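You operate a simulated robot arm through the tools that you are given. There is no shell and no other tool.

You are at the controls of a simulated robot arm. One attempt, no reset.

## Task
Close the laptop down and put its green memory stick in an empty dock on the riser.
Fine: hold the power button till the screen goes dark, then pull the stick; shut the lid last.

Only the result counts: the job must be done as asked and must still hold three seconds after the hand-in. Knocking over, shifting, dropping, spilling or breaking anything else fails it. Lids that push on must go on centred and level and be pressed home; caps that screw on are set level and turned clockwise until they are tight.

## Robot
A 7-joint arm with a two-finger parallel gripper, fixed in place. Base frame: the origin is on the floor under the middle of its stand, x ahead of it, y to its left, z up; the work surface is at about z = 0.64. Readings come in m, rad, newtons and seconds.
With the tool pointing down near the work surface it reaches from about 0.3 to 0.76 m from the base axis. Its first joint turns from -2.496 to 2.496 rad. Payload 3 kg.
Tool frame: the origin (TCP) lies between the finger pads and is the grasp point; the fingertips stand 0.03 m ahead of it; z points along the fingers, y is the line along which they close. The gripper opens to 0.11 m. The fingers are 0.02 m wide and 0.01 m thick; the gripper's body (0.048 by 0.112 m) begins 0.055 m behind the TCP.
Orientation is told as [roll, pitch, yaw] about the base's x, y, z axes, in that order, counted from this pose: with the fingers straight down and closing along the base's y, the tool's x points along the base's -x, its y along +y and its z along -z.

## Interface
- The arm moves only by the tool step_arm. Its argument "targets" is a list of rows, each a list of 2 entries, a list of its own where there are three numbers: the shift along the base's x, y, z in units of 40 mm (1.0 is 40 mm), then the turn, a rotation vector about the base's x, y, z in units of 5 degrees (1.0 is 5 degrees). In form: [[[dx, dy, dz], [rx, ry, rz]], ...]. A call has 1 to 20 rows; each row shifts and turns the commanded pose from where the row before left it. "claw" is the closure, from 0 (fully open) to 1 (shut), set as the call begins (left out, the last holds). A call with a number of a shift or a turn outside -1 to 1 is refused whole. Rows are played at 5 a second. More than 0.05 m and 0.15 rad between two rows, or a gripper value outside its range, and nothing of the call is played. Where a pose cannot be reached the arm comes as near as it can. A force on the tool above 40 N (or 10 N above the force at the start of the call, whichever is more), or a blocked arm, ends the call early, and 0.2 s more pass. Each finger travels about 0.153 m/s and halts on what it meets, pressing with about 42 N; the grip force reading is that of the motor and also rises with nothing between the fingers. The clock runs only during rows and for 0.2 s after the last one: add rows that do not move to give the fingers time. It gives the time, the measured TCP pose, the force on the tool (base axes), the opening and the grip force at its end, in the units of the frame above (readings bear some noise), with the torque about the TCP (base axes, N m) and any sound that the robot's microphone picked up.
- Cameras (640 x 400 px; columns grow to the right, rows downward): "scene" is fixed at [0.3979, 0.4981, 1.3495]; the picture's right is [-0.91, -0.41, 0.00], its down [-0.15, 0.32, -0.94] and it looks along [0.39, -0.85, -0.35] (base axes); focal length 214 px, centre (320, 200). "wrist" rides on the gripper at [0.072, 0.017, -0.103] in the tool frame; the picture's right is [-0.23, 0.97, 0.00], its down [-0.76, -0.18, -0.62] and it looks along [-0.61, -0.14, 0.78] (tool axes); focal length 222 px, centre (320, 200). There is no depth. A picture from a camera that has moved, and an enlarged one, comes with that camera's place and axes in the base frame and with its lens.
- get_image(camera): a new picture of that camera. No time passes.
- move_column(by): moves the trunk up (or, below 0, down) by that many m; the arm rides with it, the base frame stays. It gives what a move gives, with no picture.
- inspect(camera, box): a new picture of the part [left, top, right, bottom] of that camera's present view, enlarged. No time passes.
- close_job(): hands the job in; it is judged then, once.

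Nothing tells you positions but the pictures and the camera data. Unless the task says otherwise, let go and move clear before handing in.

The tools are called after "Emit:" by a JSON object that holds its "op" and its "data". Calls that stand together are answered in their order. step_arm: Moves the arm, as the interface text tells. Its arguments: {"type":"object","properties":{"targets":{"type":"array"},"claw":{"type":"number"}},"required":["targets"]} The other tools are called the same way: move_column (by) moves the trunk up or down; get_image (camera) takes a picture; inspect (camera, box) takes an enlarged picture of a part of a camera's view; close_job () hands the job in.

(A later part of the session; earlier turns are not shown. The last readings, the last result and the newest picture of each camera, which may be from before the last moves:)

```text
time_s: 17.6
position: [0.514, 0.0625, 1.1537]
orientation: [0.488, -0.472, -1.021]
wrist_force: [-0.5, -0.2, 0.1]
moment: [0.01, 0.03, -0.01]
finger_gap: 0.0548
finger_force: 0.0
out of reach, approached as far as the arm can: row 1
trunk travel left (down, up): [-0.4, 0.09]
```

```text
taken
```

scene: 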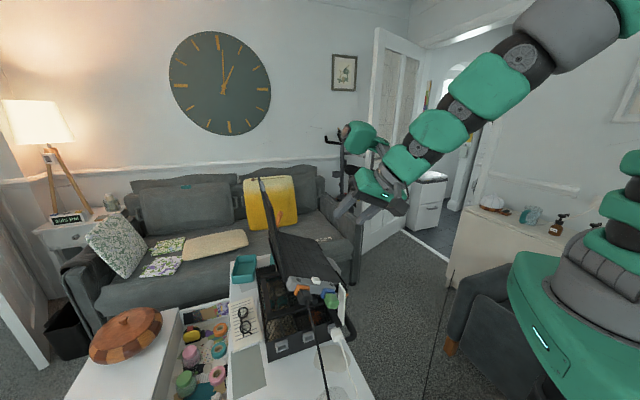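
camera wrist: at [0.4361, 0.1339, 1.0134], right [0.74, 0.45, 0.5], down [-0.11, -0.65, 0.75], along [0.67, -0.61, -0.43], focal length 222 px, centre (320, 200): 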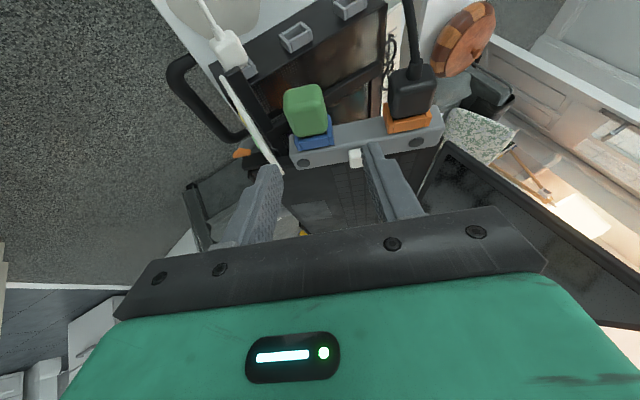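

Emit:
{"op": "move_column", "data": {"by": -0.2}}

Emit:
{"op": "get_image", "data": {"camera": "scene"}}

```text
time_s: 19.8
position: [0.5127, 0.0621, 0.9533]
orientation: [0.486, -0.474, -1.018]
wrist_force: [-0.2, 0.3, -0.1]
moment: [0.02, 0.03, -0.02]
finger_gap: 0.0549
finger_force: 0.0
trunk travel left (down, up): [-0.2, 0.29]
```

```text
taken
```

scene: 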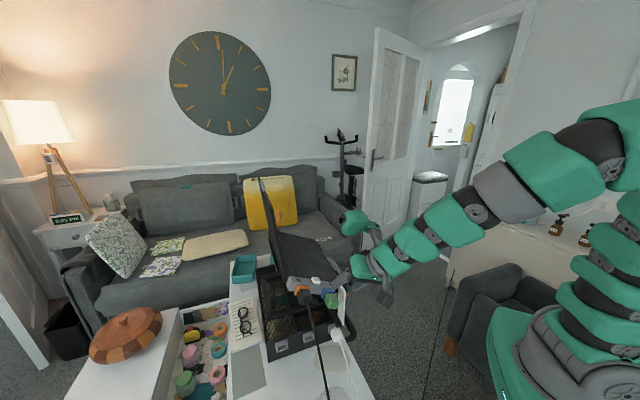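

The orientation is now right. I shift sideways onto the approach line and check the alignment with the stick.

Emit:
{"op": "step_arm", "data": {"targets": [[[-0.26, 0.325, -0.2425], [0, 0, 0]], [[0, 0, 0], [0, 0, 0]]]}}

Emit:
{"op": "inspect", "data": {"camera": "wrist", "box": [220, 80, 420, 230]}}

Emit:
{"op": "inspect", "data": {"camera": "scene", "box": [270, 230, 390, 330]}}

```text
time_s: 20.4
position: [0.5024, 0.0759, 0.9436]
orientation: [0.488, -0.473, -1.02]
wrist_force: [-0.2, 0.2, 0.5]
moment: [-0.01, -0.01, 0.02]
finger_gap: 0.0549
finger_force: 0.0
trunk travel left (down, up): [-0.2, 0.29]
```

```text
2.67 times, centred on (320, 155) of wrist
camera zoom: at [0.4174, 0.1522, 1.0003], right [0.73, 0.46, 0.51], down [-0.14, -0.63, 0.76], along [0.67, -0.63, -0.4], focal length 592 px, centre (320, 320)
```

zoom: 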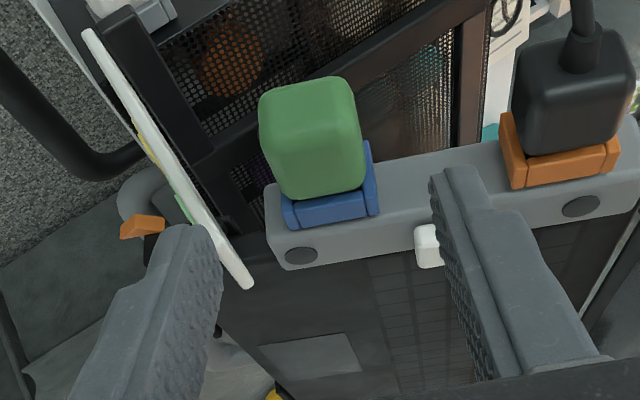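

```text
4.00 times, centred on (330, 280) of scene
camera zoom: at [0.3979, 0.4981, 1.3495], right [-0.91, -0.41, 0.0], down [-0.15, 0.32, -0.94], along [0.39, -0.85, -0.35], focal length 858 px, centre (280, -120)
```

zoom: 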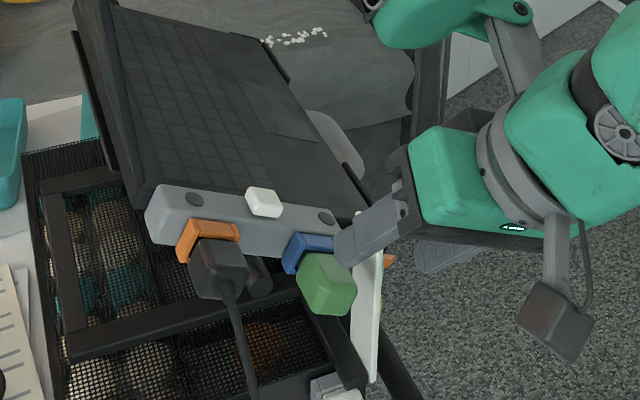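

Alignment is within 2 mm and the card is well outside the finger paths. I advance 6 cm along the tool axis and check again.

Emit:
{"op": "step_arm", "data": {"targets": [[[0.303, -0.05, -0.394], [0, 0, 0]], [[0.303, -0.05, -0.394], [0, 0, 0]], [[0.303, -0.05, -0.394], [0, 0, 0]], [[0, 0, 0], [0, 0, 0]]]}}

Emit:
{"op": "inspect", "data": {"camera": "wrist", "box": [220, 80, 420, 230]}}

Emit:
{"op": "inspect", "data": {"camera": "scene", "box": [280, 250, 380, 330]}}

```text
time_s: 21.4
position: [0.5396, 0.0697, 0.8965]
orientation: [0.486, -0.473, -1.02]
wrist_force: [0.4, -0.7, 0.1]
moment: [0.0, -0.02, -0.03]
finger_gap: 0.0552
finger_force: 0.0
trunk travel left (down, up): [-0.2, 0.29]
```

```text
2.67 times, centred on (320, 155) of wrist
camera zoom: at [0.4537, 0.1463, 0.9521], right [0.73, 0.46, 0.51], down [-0.14, -0.63, 0.76], along [0.67, -0.63, -0.4], focal length 592 px, centre (320, 320)
```

zoom: 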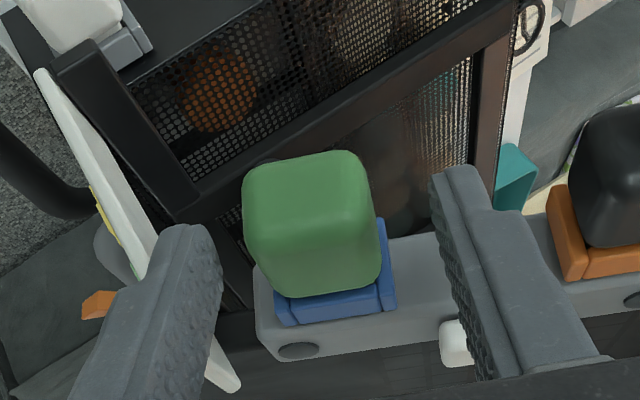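

```text
5.00 times, centred on (330, 290) of scene
camera zoom: at [0.3979, 0.4981, 1.3495], right [-0.91, -0.41, 0.0], down [-0.15, 0.32, -0.94], along [0.39, -0.85, -0.35], focal length 1072 px, centre (270, -250)
```

zoom: 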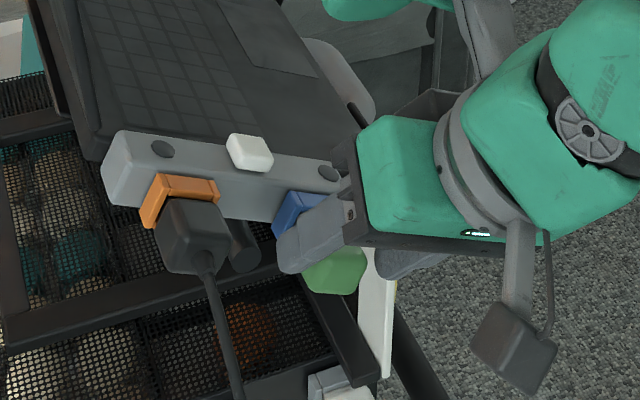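

Emit:
{"op": "step_arm", "data": {"targets": [[[0.211, -0.054, -0.306], [0, 0, 0]], [[0.211, -0.054, -0.306], [0, 0, 0]], [[0, 0, 0], [0, 0, 0]]]}}

Emit:
{"op": "inspect", "data": {"camera": "wrist", "box": [220, 110, 420, 260]}}

Emit:
{"op": "inspect", "data": {"camera": "scene", "box": [280, 250, 380, 330]}}

```text
time_s: 22.2
position: [0.5569, 0.0663, 0.8725]
orientation: [0.487, -0.474, -1.019]
wrist_force: [-0.3, -0.6, 0.7]
moment: [-0.02, 0.01, 0.02]
finger_gap: 0.055
finger_force: 0.2
trunk travel left (down, up): [-0.2, 0.29]
```

```text
2.67 times, centred on (320, 185) of wrist
camera zoom: at [0.4709, 0.1421, 0.9282], right [0.73, 0.46, 0.51], down [-0.14, -0.63, 0.76], along [0.67, -0.63, -0.4], focal length 592 px, centre (320, 240)
```

zoom: 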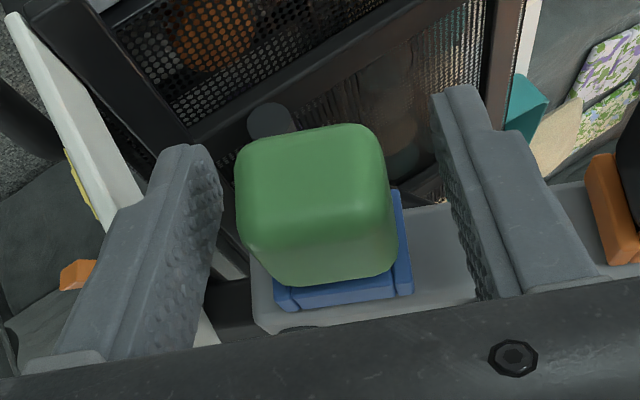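

```text
5.00 times, centred on (330, 290) of scene
camera zoom: at [0.3979, 0.4981, 1.3495], right [-0.91, -0.41, 0.0], down [-0.15, 0.32, -0.94], along [0.39, -0.85, -0.35], focal length 1072 px, centre (270, -250)
```

zoom: 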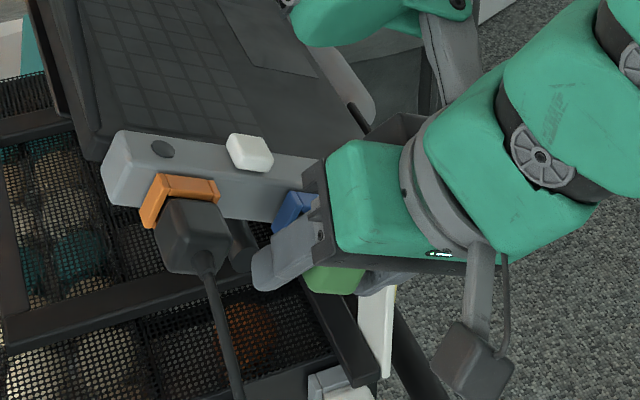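

The stick sits centred between the fingers. I close the grip.

Emit:
{"op": "step_arm", "data": {"targets": [[[0, 0, 0], [0, 0, 0]], [[0, 0, 0], [0, 0, 0]], [[0, 0, 0], [0, 0, 0]], [[0, 0, 0], [0, 0, 0]]], "claw": 1}}

Emit:
{"op": "inspect", "data": {"camera": "wrist", "box": [220, 110, 420, 260]}}

```text
time_s: 23.2
position: [0.5557, 0.0663, 0.8719]
orientation: [0.484, -0.472, -1.02]
wrist_force: [-8.3, -1.8, -6.2]
moment: [0.45, -0.06, -0.21]
finger_gap: 0.0318
finger_force: 42.3
trunk travel left (down, up): [-0.2, 0.29]
```

```text
2.67 times, centred on (320, 185) of wrist
camera zoom: at [0.4706, 0.1421, 0.9281], right [0.73, 0.45, 0.51], down [-0.14, -0.63, 0.76], along [0.67, -0.63, -0.4], focal length 592 px, centre (320, 240)
```

zoom: 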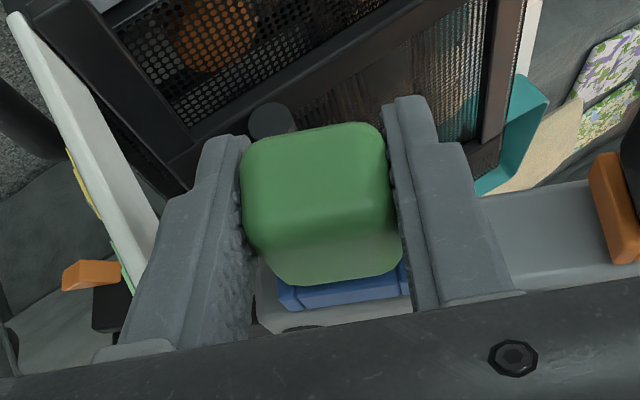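

The stick is gripped (31.8 mm wide). I relieve the small sideways load by 1 mm and pull straight outward in small steps.

Emit:
{"op": "step_arm", "data": {"targets": [[[-0.016, -0.016, -0.01], [0, 0, 0]], [[-0.0707, 0.0707, 0], [0, 0, 0]], [[-0.0707, 0.0707, 0], [0, 0, 0]], [[-0.0707, 0.0707, 0], [0, 0, 0]]]}}

Emit:
{"op": "inspect", "data": {"camera": "wrist", "box": [220, 110, 420, 260]}}

```text
time_s: 24.2
position: [0.5481, 0.0731, 0.8711]
orientation: [0.486, -0.473, -1.02]
wrist_force: [0.2, 0.6, 0.4]
moment: [0.0, 0.0, 0.0]
finger_gap: 0.0319
finger_force: 42.2
trunk travel left (down, up): [-0.2, 0.29]
```

```text
2.67 times, centred on (320, 185) of wrist
camera zoom: at [0.4617, 0.1498, 0.9276], right [0.73, 0.46, 0.51], down [-0.14, -0.63, 0.76], along [0.67, -0.63, -0.4], focal length 592 px, centre (320, 240)
```

zoom: 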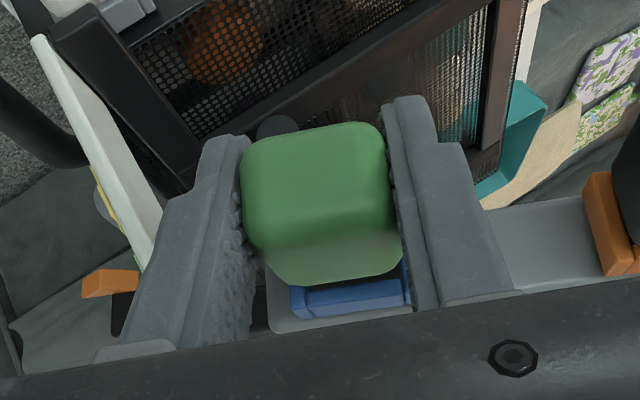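

It's coming free with no load. I continue straight outward another 6 cm.

Emit:
{"op": "step_arm", "data": {"targets": [[[-0.1414, 0.1414, 0], [0, 0, 0]], [[-0.1414, 0.1414, 0], [0, 0, 0]], [[-0.2121, 0.2121, 0], [0, 0, 0]], [[-0.2828, 0.2828, 0], [0, 0, 0]], [[-0.2828, 0.2828, 0], [0, 0, 0]], [[0, 0, 0], [0, 0, 0]]]}}

Emit:
{"op": "get_image", "data": {"camera": "wrist"}}

Emit:
{"op": "inspect", "data": {"camera": "scene", "box": [260, 230, 400, 350]}}

```text
time_s: 25.6
position: [0.5039, 0.1172, 0.8714]
orientation: [0.486, -0.472, -1.02]
wrist_force: [-0.5, -1.1, -0.2]
moment: [0.0, -0.01, 0.02]
finger_gap: 0.0315
finger_force: 41.9
trunk travel left (down, up): [-0.2, 0.29]
```

```text
taken
camera wrist: at [0.419, 0.192, 0.9277], right [0.73, 0.45, 0.51], down [-0.14, -0.63, 0.76], along [0.67, -0.63, -0.4], focal length 222 px, centre (320, 200)
```

wrist: 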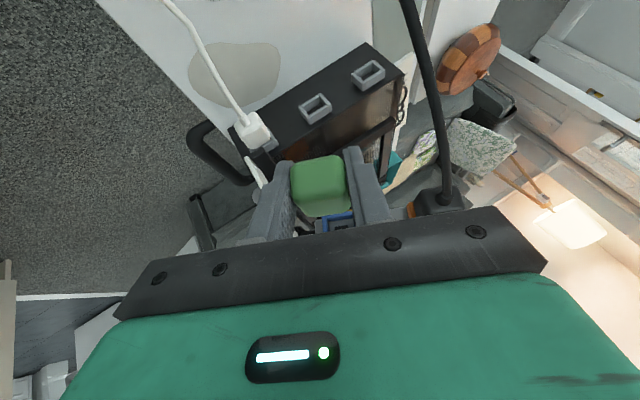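

```text
3.33 times, centred on (330, 290) of scene
camera zoom: at [0.3979, 0.4981, 1.3495], right [-0.91, -0.41, 0.0], down [-0.15, 0.32, -0.94], along [0.39, -0.85, -0.35], focal length 715 px, centre (287, -100)
```

zoom: 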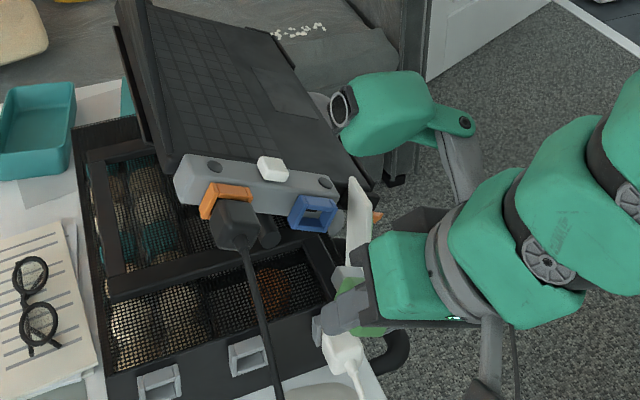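

The stick is out and held firmly. There's a green pod on the tool's far side, so I need to know how far it extends before going near the hinge-side dock; I take closer looks at it and at the stand legs.

Emit:
{"op": "inspect", "data": {"camera": "scene", "box": [310, 230, 410, 330]}}

Emit:
{"op": "inspect", "data": {"camera": "wrist", "box": [260, 20, 480, 220]}}

Emit:
{"op": "inspect", "data": {"camera": "wrist", "box": [260, 140, 400, 240]}}

```text
4.00 times, centred on (360, 280) of scene
camera zoom: at [0.3979, 0.4981, 1.3495], right [-0.91, -0.41, 0.0], down [-0.15, 0.32, -0.94], along [0.39, -0.85, -0.35], focal length 858 px, centre (160, -120)
```

zoom: 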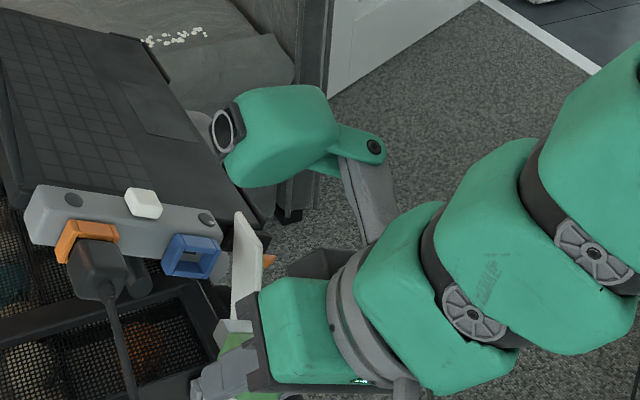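

```text
2.00 times, centred on (370, 120) of wrist
camera zoom: at [0.419, 0.192, 0.9277], right [0.73, 0.45, 0.51], down [-0.14, -0.63, 0.76], along [0.67, -0.63, -0.4], focal length 444 px, centre (220, 360)
```

zoom: 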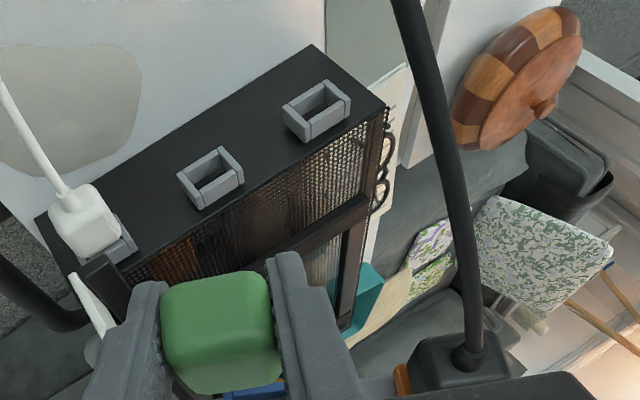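

```text
4.00 times, centred on (330, 190) of wrist
camera zoom: at [0.419, 0.192, 0.9277], right [0.73, 0.45, 0.51], down [-0.14, -0.63, 0.76], along [0.67, -0.63, -0.4], focal length 888 px, centre (280, 240)
```

zoom: 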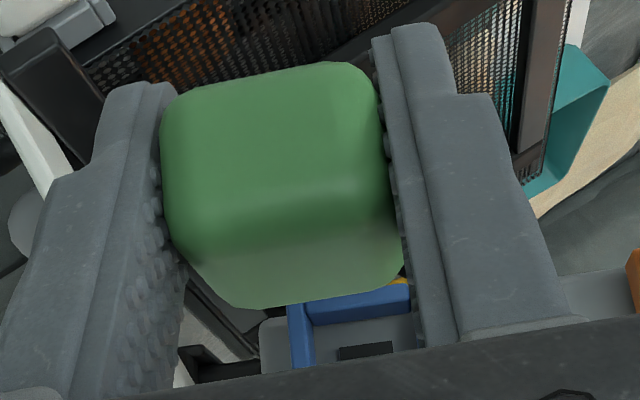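

The pod works out at about [-0.10, 0.05, -0.12] in the tool frame and will clear the laptop at the hinge-side dock. Now I lift the stick well above the black cable, then level it (undoing the 24° tilt) while crossing to the hinge side.

Emit:
{"op": "step_arm", "data": {"targets": [[[-0.09, 0.09, 0.9], [0, 0, 0]], [[-0.09, 0.09, 0.9], [0, 0, 0]], [[-0.09, 0.09, 0.9], [0, 0, 0]], [[-0.09, 0.09, 0.9], [0, 0, 0]], [[0, 0, 0], [0, 0, 0]]]}}

Emit:
{"op": "get_image", "data": {"camera": "scene"}}

```text
time_s: 26.8
position: [0.4896, 0.1317, 1.0148]
orientation: [0.486, -0.473, -1.021]
wrist_force: [-0.8, -0.4, -0.8]
moment: [0.01, 0.01, -0.03]
finger_gap: 0.032
finger_force: 42.3
trunk travel left (down, up): [-0.2, 0.29]
```

```text
taken
```

scene: 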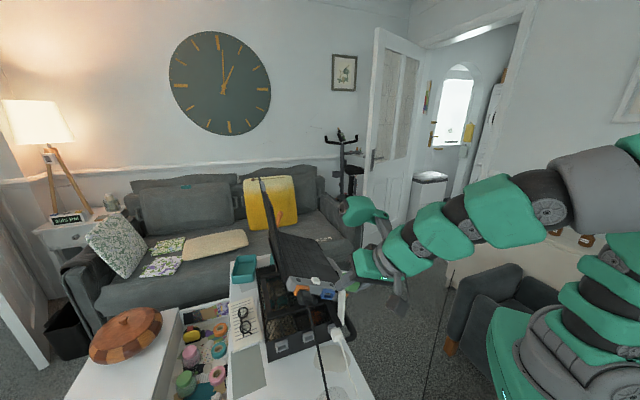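

Emit:
{"op": "step_arm", "data": {"targets": [[[0.604, 0.604, 0], [-0.69, 0.69, 0]], [[0.604, 0.604, 0], [-0.69, 0.69, 0]], [[0.604, 0.604, 0], [-0.69, 0.69, 0]], [[0.604, 0.604, 0], [-0.69, 0.69, 0]], [[0.604, 0.604, 0], [-0.69, 0.69, 0]], [[0, 0, 0], [0, 0, 0]]]}}

Emit:
{"op": "get_image", "data": {"camera": "scene"}}

Emit:
{"op": "get_image", "data": {"camera": "wrist"}}

```text
time_s: 28.2
position: [0.61, 0.2511, 1.0141]
orientation: [0.001, -0.523, -0.787]
wrist_force: [-0.3, 0.2, -1.4]
moment: [-0.03, -0.02, 0.03]
finger_gap: 0.0321
finger_force: 41.8
trunk travel left (down, up): [-0.2, 0.29]
```

```text
taken
```

scene: 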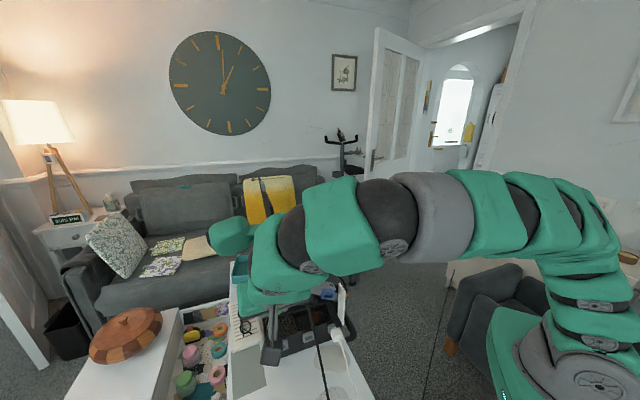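

```text
taken
camera wrist: at [0.5424, 0.3438, 1.0688], right [0.83, 0.55, 0.12], down [0.12, -0.37, 0.92], along [0.55, -0.75, -0.37], focal length 222 px, centre (320, 200)
```

wrist: 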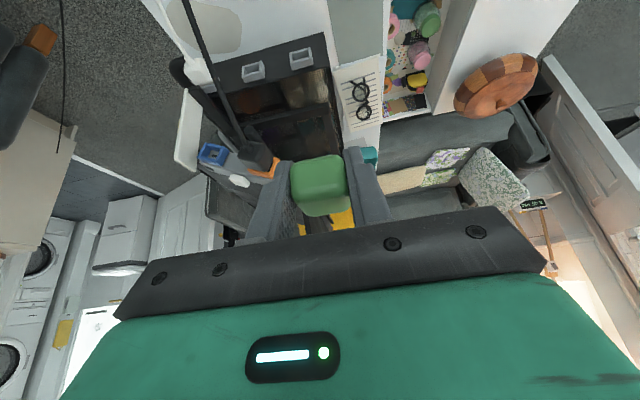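

The stick is level and on the hinge side. The forearm is low here, so I raise the trunk back so that the arm will come down from above, clear of the cable.

Emit:
{"op": "move_column", "data": {"by": 0.2}}

Emit:
{"op": "step_arm", "data": {"targets": [[[0, 0, -1], [0, 0, 0]], [[0, 0, -1], [0, 0, 0]], [[0, 0, -1], [0, 0, 0]], [[0, 0, -1], [0, 0, 0]], [[0, 0, -1], [0, 0, 0]], [[0, 0, 0], [0, 0, 0]]]}}

Emit:
{"op": "get_image", "data": {"camera": "scene"}}

```text
time_s: 30.3
position: [0.6094, 0.2503, 1.2137]
orientation: [0.003, -0.523, -0.787]
wrist_force: [0.0, -0.2, 0.2]
moment: [0.02, 0.0, 0.02]
finger_gap: 0.0317
finger_force: 42.5
trunk travel left (down, up): [-0.4, 0.09]
```

```text
time_s: 31.7
position: [0.6108, 0.2498, 1.0131]
orientation: [0.003, -0.525, -0.785]
wrist_force: [1.0, -0.2, 0.3]
moment: [0.02, -0.04, 0.02]
finger_gap: 0.0318
finger_force: 42.0
trunk travel left (down, up): [-0.4, 0.09]
```

```text
taken
```

scene: 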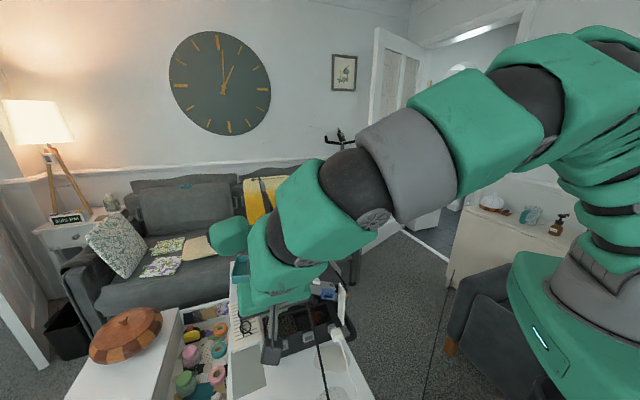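

The arm now slopes down from above. I descend 20 cm on the hinge side of the cable and look.

Emit:
{"op": "step_arm", "data": {"targets": [[[0, 0, -1], [0, 0, 0]], [[0, 0, -1], [0, 0, 0]], [[0, 0, -1], [0, 0, 0]], [[0, 0, -1], [0, 0, 0]], [[0, 0, -1], [0, 0, 0]], [[0, 0, 0], [0, 0, 0]]]}}

Emit:
{"op": "get_image", "data": {"camera": "scene"}}

Emit:
{"op": "get_image", "data": {"camera": "wrist"}}

Emit:
{"op": "inspect", "data": {"camera": "wrist", "box": [200, 80, 400, 230]}}

```text
time_s: 33.1
position: [0.6111, 0.251, 0.8148]
orientation: [0.005, -0.525, -0.784]
wrist_force: [-0.7, -0.6, 0.3]
moment: [0.01, -0.04, 0.03]
finger_gap: 0.0318
finger_force: 42.1
trunk travel left (down, up): [-0.4, 0.09]
```

```text
taken
```

scene: 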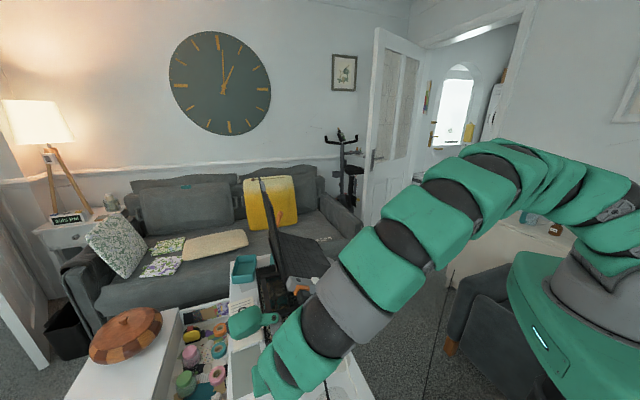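

```text
taken
camera wrist: at [0.5426, 0.3428, 0.8687], right [0.83, 0.55, 0.12], down [0.12, -0.37, 0.92], along [0.55, -0.75, -0.37], focal length 222 px, centre (320, 200)
```

wrist: 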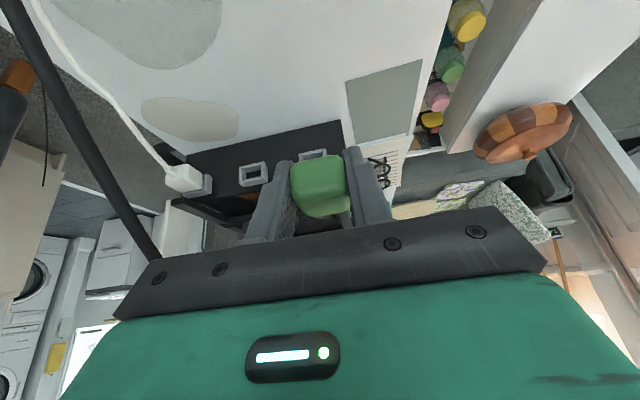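

```text
2.67 times, centred on (300, 155) of wrist
camera zoom: at [0.5426, 0.3428, 0.8687], right [0.83, 0.55, 0.12], down [0.12, -0.37, 0.92], along [0.55, -0.75, -0.37], focal length 592 px, centre (373, 320)
```

zoom: 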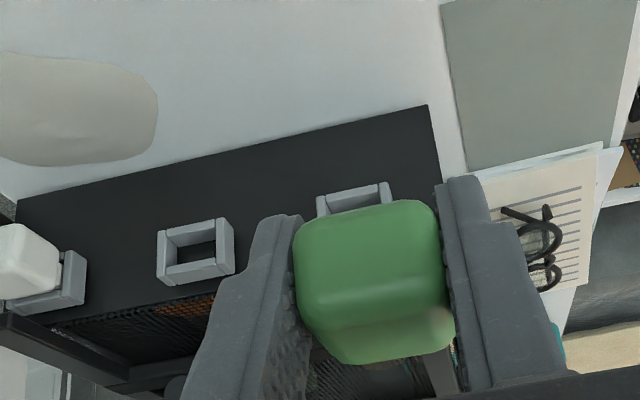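

The stick lines up in front of the hinge-side dock, with the cable safely on the other side. I lower to dock height, still about 13 cm out.

Emit:
{"op": "step_arm", "data": {"targets": [[[0, 0, -0.8], [0, 0, 0]], [[0, 0, -0.8], [0, 0, 0]], [[0, 0, -0.845], [0, 0, 0]], [[0, 0, 0], [0, 0, 0]]]}}

Emit:
{"op": "get_image", "data": {"camera": "wrist"}}

Emit:
{"op": "inspect", "data": {"camera": "wrist", "box": [200, 80, 400, 230]}}

Emit:
{"op": "get_image", "data": {"camera": "scene"}}

```text
time_s: 34.1
position: [0.6117, 0.2499, 0.7168]
orientation: [0.002, -0.523, -0.785]
wrist_force: [-1.0, 0.2, -0.4]
moment: [-0.02, 0.01, 0.04]
finger_gap: 0.0322
finger_force: 42.3
trunk travel left (down, up): [-0.4, 0.09]
```

```text
taken
camera wrist: at [0.5422, 0.343, 0.7721], right [0.83, 0.55, 0.12], down [0.12, -0.37, 0.92], along [0.55, -0.75, -0.37], focal length 222 px, centre (320, 200)
```

wrist: 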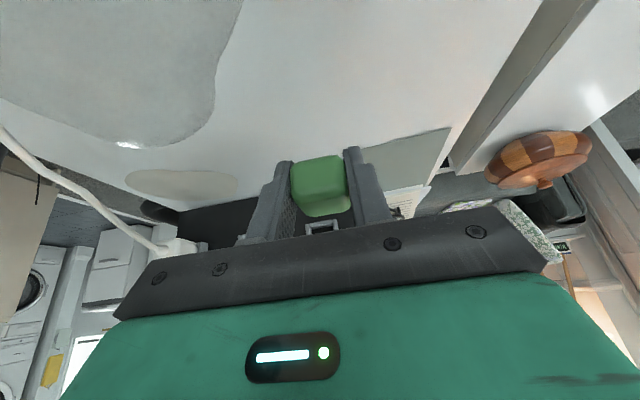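

```text
2.67 times, centred on (300, 155) of wrist
camera zoom: at [0.5422, 0.343, 0.7721], right [0.83, 0.55, 0.12], down [0.12, -0.37, 0.92], along [0.55, -0.75, -0.37], focal length 592 px, centre (373, 320)
```

zoom: 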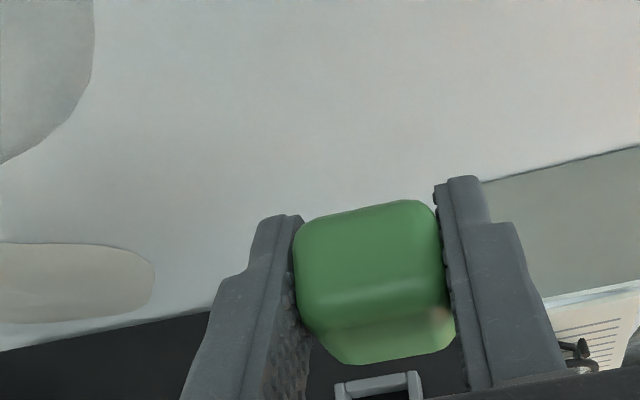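

```text
taken
```

scene: 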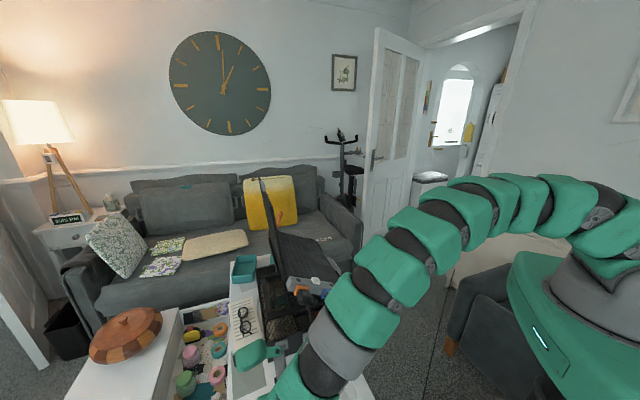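

Emit:
{"op": "step_arm", "data": {"targets": [[[-0.218, -0.218, 0], [0, 0, 0]], [[-0.218, -0.218, 0], [0, 0, 0]], [[0.318, -0.318, 0], [0, 0, 0]], [[0.318, -0.318, 0], [0, 0, 0]], [[0.318, -0.318, 0], [0, 0, 0]], [[0, 0, 0], [0, 0, 0]]]}}

Emit:
{"op": "inspect", "data": {"camera": "wrist", "box": [220, 110, 420, 260]}}

Emit:
{"op": "inspect", "data": {"camera": "scene", "box": [230, 260, 370, 380]}}

```text
time_s: 35.5
position: [0.6325, 0.1956, 0.7178]
orientation: [0.003, -0.525, -0.785]
wrist_force: [-0.4, -0.4, -0.7]
moment: [-0.02, 0.04, 0.01]
finger_gap: 0.0319
finger_force: 41.6
trunk travel left (down, up): [-0.4, 0.09]
```

```text
2.67 times, centred on (320, 185) of wrist
camera zoom: at [0.563, 0.288, 0.7719], right [0.83, 0.55, 0.12], down [0.12, -0.37, 0.92], along [0.55, -0.75, -0.37], focal length 592 px, centre (320, 240)
```

zoom: 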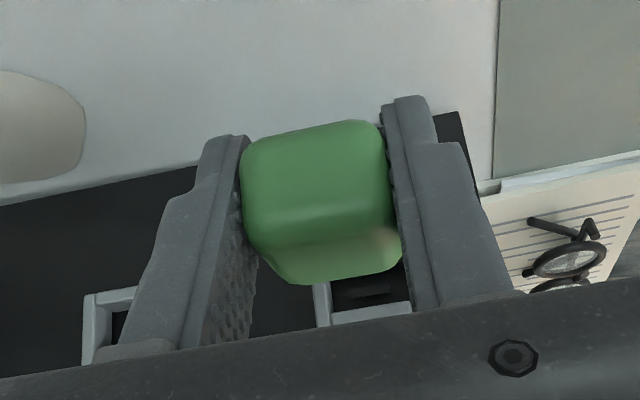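

```text
3.33 times, centred on (300, 320) of scene
camera zoom: at [0.3979, 0.4981, 1.3495], right [-0.91, -0.41, 0.0], down [-0.15, 0.32, -0.94], along [0.39, -0.85, -0.35], focal length 715 px, centre (387, -200)
```

zoom: 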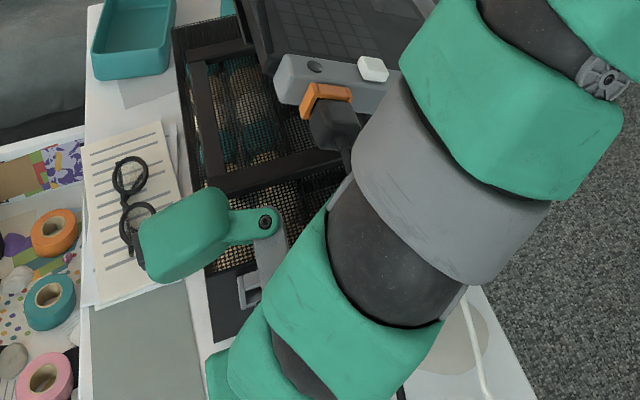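

The stick is about 3–4 cm short of the hinge-side dock and centred sideways. I zoom in to check the height alignment before inserting.

Emit:
{"op": "inspect", "data": {"camera": "wrist", "box": [290, 185, 380, 235]}}

Emit:
{"op": "inspect", "data": {"camera": "scene", "box": [270, 310, 330, 360]}}

```text
7.11 times, centred on (335, 210) of wrist
camera zoom: at [0.563, 0.288, 0.7719], right [0.83, 0.55, 0.12], down [0.12, -0.37, 0.92], along [0.55, -0.75, -0.37], focal length 1580 px, centre (213, 129)
```

zoom: 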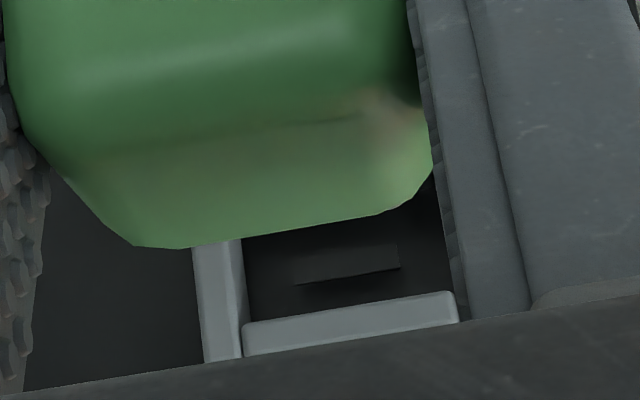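

```text
8.00 times, centred on (300, 335) of scene
camera zoom: at [0.3979, 0.4981, 1.3495], right [-0.91, -0.41, 0.0], down [-0.15, 0.32, -0.94], along [0.39, -0.85, -0.35], focal length 1716 px, centre (480, -880)
```

zoom: 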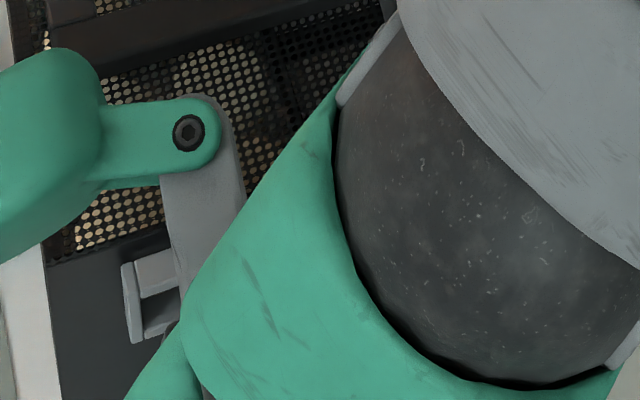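

The dock's opening centre works out at about z 0.7105 and s-aligned, so I lower 6 mm and advance 2.5 cm, stopping short of full depth to check.

Emit:
{"op": "step_arm", "data": {"targets": [[[0, 0, -0.145], [0, 0, 0]], [[0.1105, -0.1105, 0], [0, 0, 0]], [[0.1105, -0.1105, 0], [0, 0, 0]], [[0.1105, -0.1105, 0], [0, 0, 0]], [[0, 0, 0], [0, 0, 0]]]}}

Emit:
{"op": "inspect", "data": {"camera": "wrist", "box": [220, 110, 420, 260]}}

Emit:
{"op": "inspect", "data": {"camera": "wrist", "box": [290, 185, 380, 235]}}

```text
time_s: 36.7
position: [0.6448, 0.182, 0.7109]
orientation: [0.003, -0.523, -0.786]
wrist_force: [-0.7, 0.2, -1.0]
moment: [0.0, -0.03, 0.01]
finger_gap: 0.032
finger_force: 41.8
trunk travel left (down, up): [-0.4, 0.09]
```

```text
2.67 times, centred on (320, 185) of wrist
camera zoom: at [0.5759, 0.2752, 0.7654], right [0.83, 0.55, 0.12], down [0.12, -0.37, 0.92], along [0.55, -0.75, -0.37], focal length 592 px, centre (320, 240)
```

zoom: 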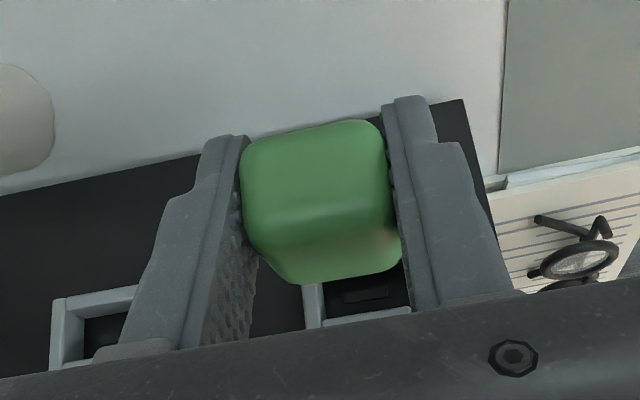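

```text
7.11 times, centred on (335, 210) of wrist
camera zoom: at [0.5759, 0.2752, 0.7654], right [0.83, 0.55, 0.12], down [0.12, -0.37, 0.92], along [0.55, -0.75, -0.37], focal length 1580 px, centre (213, 129)
```

zoom: 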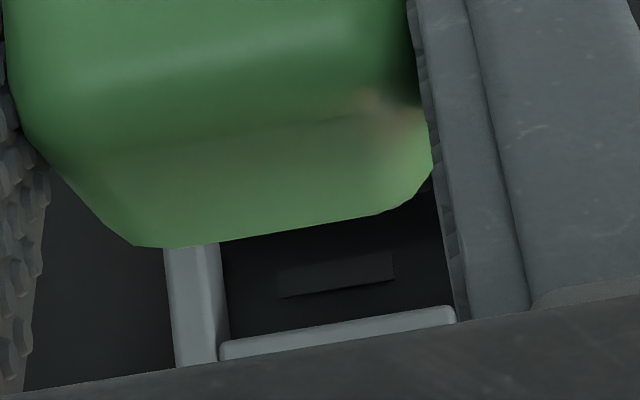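

The slot and the stick agree to within about 1 mm in both directions. I insert slowly, 3 mm at a time, watching the force.

Emit:
{"op": "step_arm", "data": {"targets": [[[0.053, -0.053, 0], [0, 0, 0]], [[0.053, -0.053, 0], [0, 0, 0]], [[0.053, -0.053, 0], [0, 0, 0]], [[0.053, -0.053, 0], [0, 0, 0]], [[0.053, -0.053, 0], [0, 0, 0]]]}}

Emit:
{"op": "inspect", "data": {"camera": "wrist", "box": [220, 110, 420, 260]}}

```text
time_s: 37.9
position: [0.6544, 0.1724, 0.7114]
orientation: [0.003, -0.525, -0.785]
wrist_force: [-4.8, 3.6, 0.2]
moment: [0.03, 0.02, -0.11]
finger_gap: 0.0321
finger_force: 42.2
trunk travel left (down, up): [-0.4, 0.09]
```

```text
2.67 times, centred on (320, 185) of wrist
camera zoom: at [0.5858, 0.2653, 0.7652], right [0.83, 0.55, 0.12], down [0.12, -0.37, 0.92], along [0.55, -0.75, -0.37], focal length 592 px, centre (320, 240)
```

zoom: 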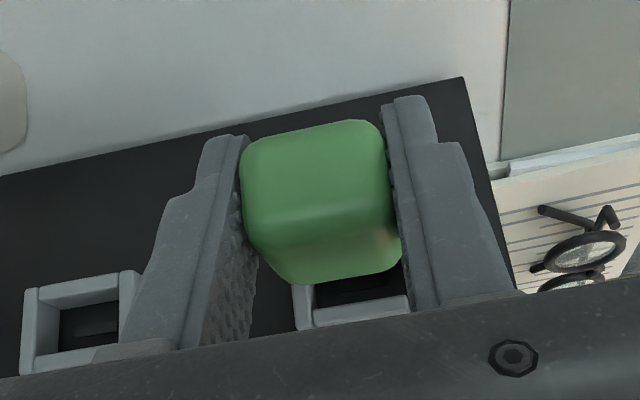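

There's about 6 N of contact with roughly 13 mm still to go, so I check the fit closely before pushing any further.

Emit:
{"op": "inspect", "data": {"camera": "wrist", "box": [290, 185, 380, 235]}}

Emit:
{"op": "inspect", "data": {"camera": "scene", "box": [240, 300, 340, 390]}}

```text
7.11 times, centred on (335, 210) of wrist
camera zoom: at [0.5858, 0.2653, 0.7652], right [0.83, 0.55, 0.12], down [0.12, -0.37, 0.92], along [0.55, -0.75, -0.37], focal length 1580 px, centre (213, 129)
```

zoom: 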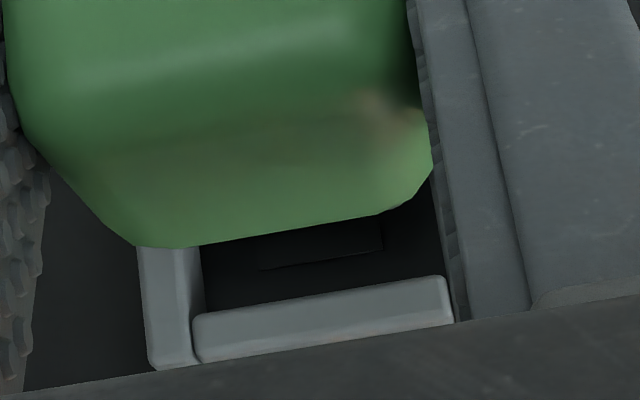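

```text
4.44 times, centred on (290, 345) of scene
camera zoom: at [0.3979, 0.4981, 1.3495], right [-0.91, -0.41, 0.0], down [-0.15, 0.32, -0.94], along [0.39, -0.85, -0.35], focal length 953 px, centre (453, -444)
```

zoom: 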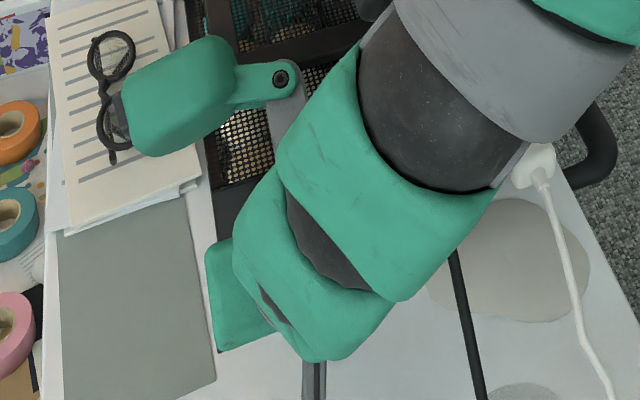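

The frame comparison with how the stick sat in the laptop port says the stick is about 3 mm low here. I back off 6 mm, raise 3 mm, and try again gently.

Emit:
{"op": "step_arm", "data": {"targets": [[[-0.106, 0.106, 0], [0, 0, 0]], [[0, 0, 0.075], [0, 0, 0]], [[0.01, 0.01, 0], [0, 0, 0]], [[0.053, -0.053, 0], [0, 0, 0]], [[0.035, -0.035, 0], [0, 0, 0]], [[0, 0, 0], [0, 0, 0]]]}}

Emit:
{"op": "inspect", "data": {"camera": "wrist", "box": [290, 185, 380, 235]}}

```text
time_s: 39.3
position: [0.6538, 0.1734, 0.7141]
orientation: [0.004, -0.524, -0.785]
wrist_force: [-0.6, 0.7, -1.4]
moment: [0.02, -0.02, -0.03]
finger_gap: 0.0318
finger_force: 41.8
trunk travel left (down, up): [-0.4, 0.09]
```

```text
7.11 times, centred on (335, 210) of wrist
camera zoom: at [0.5862, 0.266, 0.7684], right [0.83, 0.55, 0.12], down [0.12, -0.37, 0.92], along [0.55, -0.75, -0.37], focal length 1580 px, centre (213, 129)
```

zoom: 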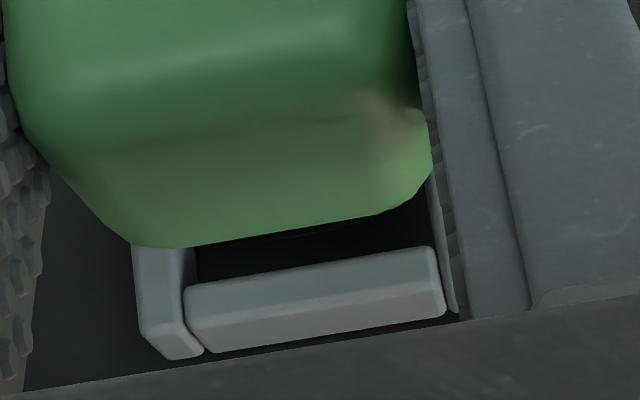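

No contact now at the same depth. I raise 1 mm more and continue inserting in 2 mm steps.

Emit:
{"op": "step_arm", "data": {"targets": [[[0, 0, 0.025], [0, 0, 0]], [[0.035, -0.035, 0], [0, 0, 0]], [[0.035, -0.035, 0], [0, 0, 0]], [[0, 0, 0], [0, 0, 0]]]}}

Emit:
{"op": "inspect", "data": {"camera": "wrist", "box": [290, 185, 380, 235]}}

```text
time_s: 40.3
position: [0.6581, 0.1697, 0.7138]
orientation: [0.003, -0.523, -0.786]
wrist_force: [-0.6, 0.1, 0.8]
moment: [0.0, 0.0, -0.01]
finger_gap: 0.0314
finger_force: 41.8
trunk travel left (down, up): [-0.4, 0.09]
```

```text
7.11 times, centred on (335, 210) of wrist
camera zoom: at [0.5892, 0.2629, 0.7693], right [0.83, 0.55, 0.12], down [0.12, -0.37, 0.92], along [0.55, -0.75, -0.37], focal length 1580 px, centre (213, 129)
```

zoom: 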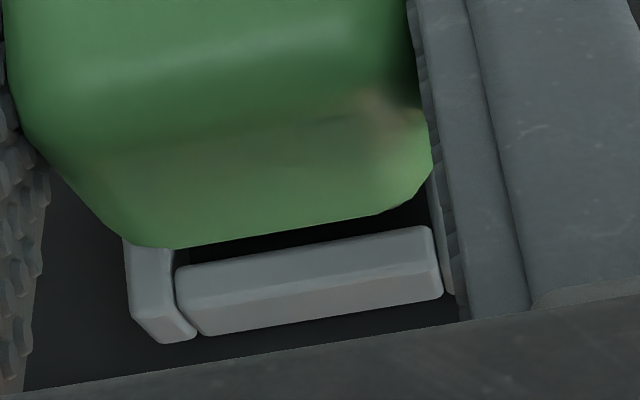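

It now matches how the stick looked against the laptop port, and there is no load. I continue inward.

Emit:
{"op": "step_arm", "data": {"targets": [[[0.035, -0.035, 0], [0, 0, 0]], [[0.035, -0.035, 0], [0, 0, 0]], [[0.035, -0.035, 0], [0, 0, 0]], [[0, 0, 0], [0, 0, 0]]]}}

Emit:
{"op": "inspect", "data": {"camera": "wrist", "box": [290, 185, 380, 235]}}

Emit:
{"op": "inspect", "data": {"camera": "wrist", "box": [220, 110, 420, 260]}}

```text
time_s: 41.3
position: [0.6627, 0.1655, 0.7152]
orientation: [0.003, -0.525, -0.785]
wrist_force: [0.5, 0.4, -0.1]
moment: [0.01, -0.01, 0.02]
finger_gap: 0.0316
finger_force: 41.9
trunk travel left (down, up): [-0.4, 0.09]
```

```text
7.11 times, centred on (335, 210) of wrist
camera zoom: at [0.593, 0.2586, 0.7694], right [0.83, 0.55, 0.12], down [0.12, -0.37, 0.92], along [0.55, -0.75, -0.37], focal length 1580 px, centre (213, 129)
```

zoom: 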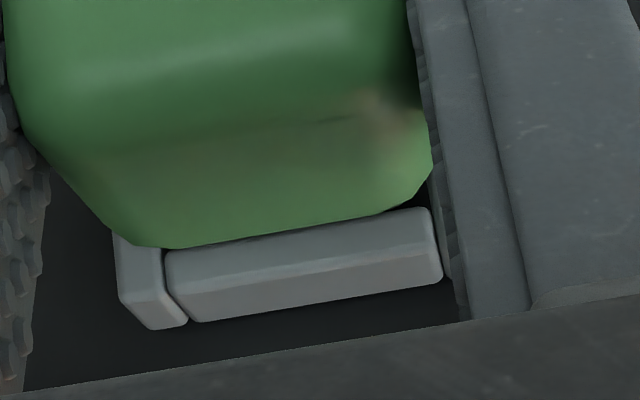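

```text
2.67 times, centred on (320, 185) of wrist
camera zoom: at [0.593, 0.2586, 0.7694], right [0.83, 0.55, 0.12], down [0.12, -0.37, 0.92], along [0.55, -0.75, -0.37], focal length 592 px, centre (320, 240)
```

zoom: 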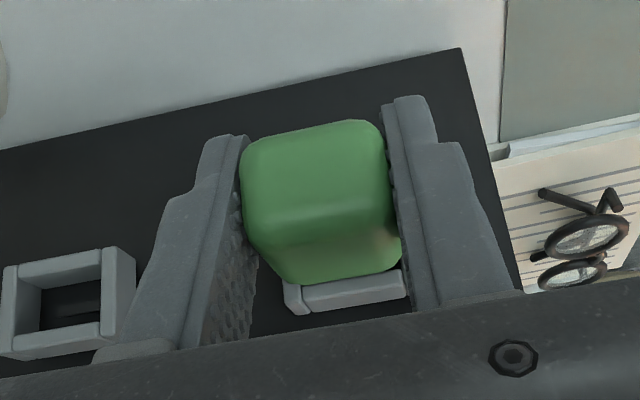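

Nearly the same as the seated reference. I push on in small steps until it bottoms out.

Emit:
{"op": "step_arm", "data": {"targets": [[[0.0265, -0.0265, 0], [0, 0, 0]], [[0.0265, -0.0265, 0], [0, 0, 0]], [[0, 0, 0], [0, 0, 0]]]}}

Emit:
{"op": "inspect", "data": {"camera": "wrist", "box": [220, 110, 420, 260]}}

```text
time_s: 42.1
position: [0.664, 0.1666, 0.7161]
orientation: [0.005, -0.524, -0.785]
wrist_force: [-2.3, 11.4, 9.8]
moment: [-0.02, 0.0, -0.24]
finger_gap: 0.0318
finger_force: 42.0
trunk travel left (down, up): [-0.4, 0.09]
```

```text
2.67 times, centred on (320, 185) of wrist
camera zoom: at [0.5945, 0.2578, 0.77], right [0.82, 0.55, 0.12], down [0.12, -0.37, 0.92], along [0.55, -0.74, -0.37], focal length 592 px, centre (320, 240)
```

zoom: 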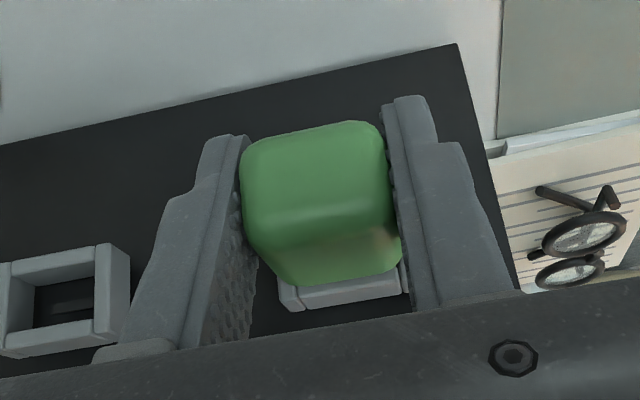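

The stick has bottomed out, with some side and upward load, meaning the seated pose is slightly up and towards the hinge from where I hold it. I relax the command in that direction and read the force.

Emit:
{"op": "step_arm", "data": {"targets": [[[0.018, 0.027, 0.02], [0, 0, 0]], [[0, 0, 0], [0, 0, 0]]]}}

Emit:
{"op": "inspect", "data": {"camera": "wrist", "box": [290, 185, 380, 235]}}

```text
time_s: 42.7
position: [0.6638, 0.165, 0.7146]
orientation: [0.003, -0.523, -0.785]
wrist_force: [-6.2, 6.5, 0.2]
moment: [0.04, -0.03, -0.07]
finger_gap: 0.0316
finger_force: 41.8
trunk travel left (down, up): [-0.4, 0.09]
```

```text
7.11 times, centred on (335, 210) of wrist
camera zoom: at [0.5949, 0.258, 0.7701], right [0.83, 0.55, 0.12], down [0.12, -0.37, 0.92], along [0.55, -0.75, -0.37], focal length 1580 px, centre (213, 129)
```

zoom: 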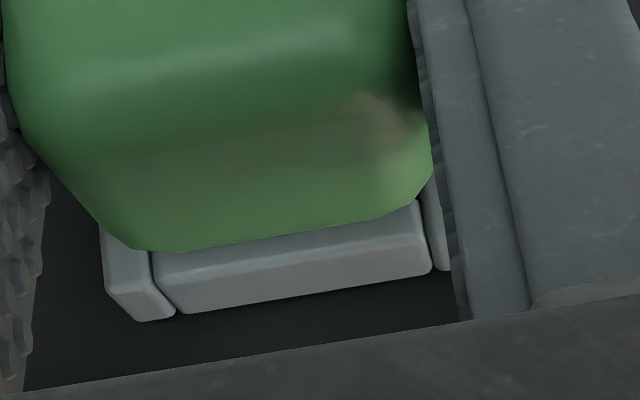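

Side loads are gone; there's only a light push against the bottom of the dock, and the frame looks the same as in the laptop port. I ease off the compression and release the stick.

Emit:
{"op": "step_arm", "data": {"targets": [[[-0.016, 0.016, 0], [0, 0, 0]], [[0, 0, 0], [0, 0, 0]]]}}

Emit:
{"op": "step_arm", "data": {"targets": [[[0, 0, 0], [0, 0, 0]], [[0, 0, 0], [0, 0, 0]], [[0, 0, 0], [0, 0, 0]]], "claw": 0.5}}

Emit:
{"op": "inspect", "data": {"camera": "wrist", "box": [220, 110, 420, 260]}}

```text
time_s: 43.3
position: [0.6639, 0.1647, 0.7162]
orientation: [0.003, -0.524, -0.785]
wrist_force: [-5.0, 2.4, -3.0]
moment: [0.11, 0.12, -0.13]
finger_gap: 0.0316
finger_force: 41.8
trunk travel left (down, up): [-0.4, 0.09]
```

```text
time_s: 44.1
position: [0.6634, 0.1657, 0.7164]
orientation: [0.005, -0.524, -0.786]
wrist_force: [-0.2, -0.5, 1.3]
moment: [-0.03, -0.01, -0.04]
finger_gap: 0.055
finger_force: 0.0
trunk travel left (down, up): [-0.4, 0.09]
```

```text
2.67 times, centred on (320, 185) of wrist
camera zoom: at [0.5953, 0.2581, 0.7703], right [0.83, 0.55, 0.12], down [0.12, -0.37, 0.92], along [0.55, -0.75, -0.37], focal length 592 px, centre (320, 240)
```

zoom: 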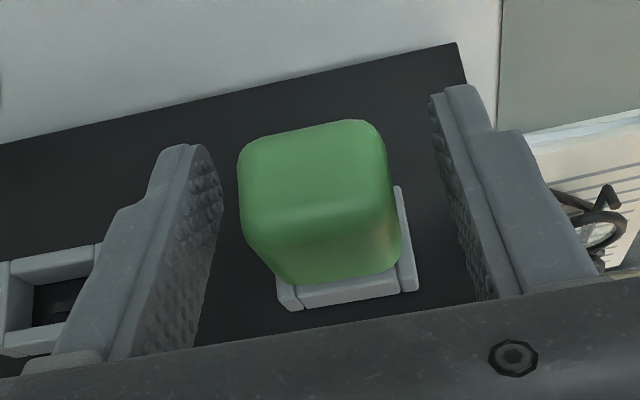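

The stick stays in the dock, level, and looks the same as it did in the laptop port. I retract along the fingers' axis and look again.

Emit:
{"op": "step_arm", "data": {"targets": [[[-0.177, 0.177, 0.433], [0, 0, 0]], [[-0.177, 0.177, 0.433], [0, 0, 0]], [[-0.177, 0.177, 0.433], [0, 0, 0]], [[0.0, 0.4, 0.433], [0, 0, 0]], [[0.0, 0.4, 0.433], [0, 0, 0]], [[0, 0, 0], [0, 0, 0]]]}}

Emit:
{"op": "inspect", "data": {"camera": "wrist", "box": [220, 80, 420, 230]}}

Emit:
{"op": "get_image", "data": {"camera": "scene"}}

```text
time_s: 45.5
position: [0.643, 0.219, 0.802]
orientation: [0.004, -0.522, -0.786]
wrist_force: [-0.4, 0.6, -0.2]
moment: [0.0, 0.01, -0.04]
finger_gap: 0.055
finger_force: 0.0
trunk travel left (down, up): [-0.4, 0.09]
```

```text
2.67 times, centred on (320, 155) of wrist
camera zoom: at [0.5736, 0.3115, 0.8564], right [0.83, 0.55, 0.12], down [0.12, -0.37, 0.92], along [0.55, -0.75, -0.37], focal length 592 px, centre (320, 320)
```

zoom: 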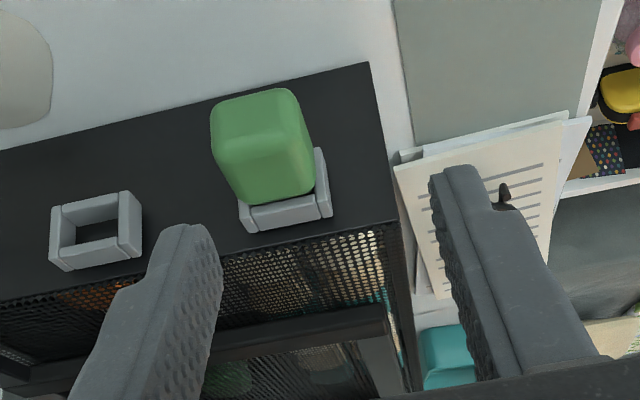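

```text
taken
```

scene: 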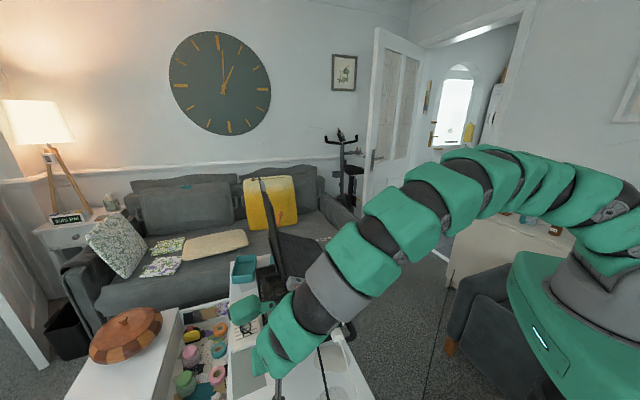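

Emit:
{"op": "inspect", "data": {"camera": "wrist", "box": [270, 100, 340, 170]}}

```text
5.71 times, centred on (305, 135) of wrist
camera zoom: at [0.5736, 0.3115, 0.8564], right [0.83, 0.55, 0.12], down [0.12, -0.37, 0.92], along [0.55, -0.75, -0.37], focal length 1269 px, centre (406, 571)
```

zoom: 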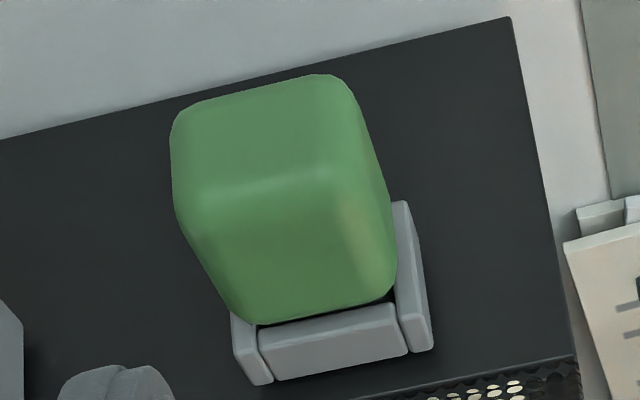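

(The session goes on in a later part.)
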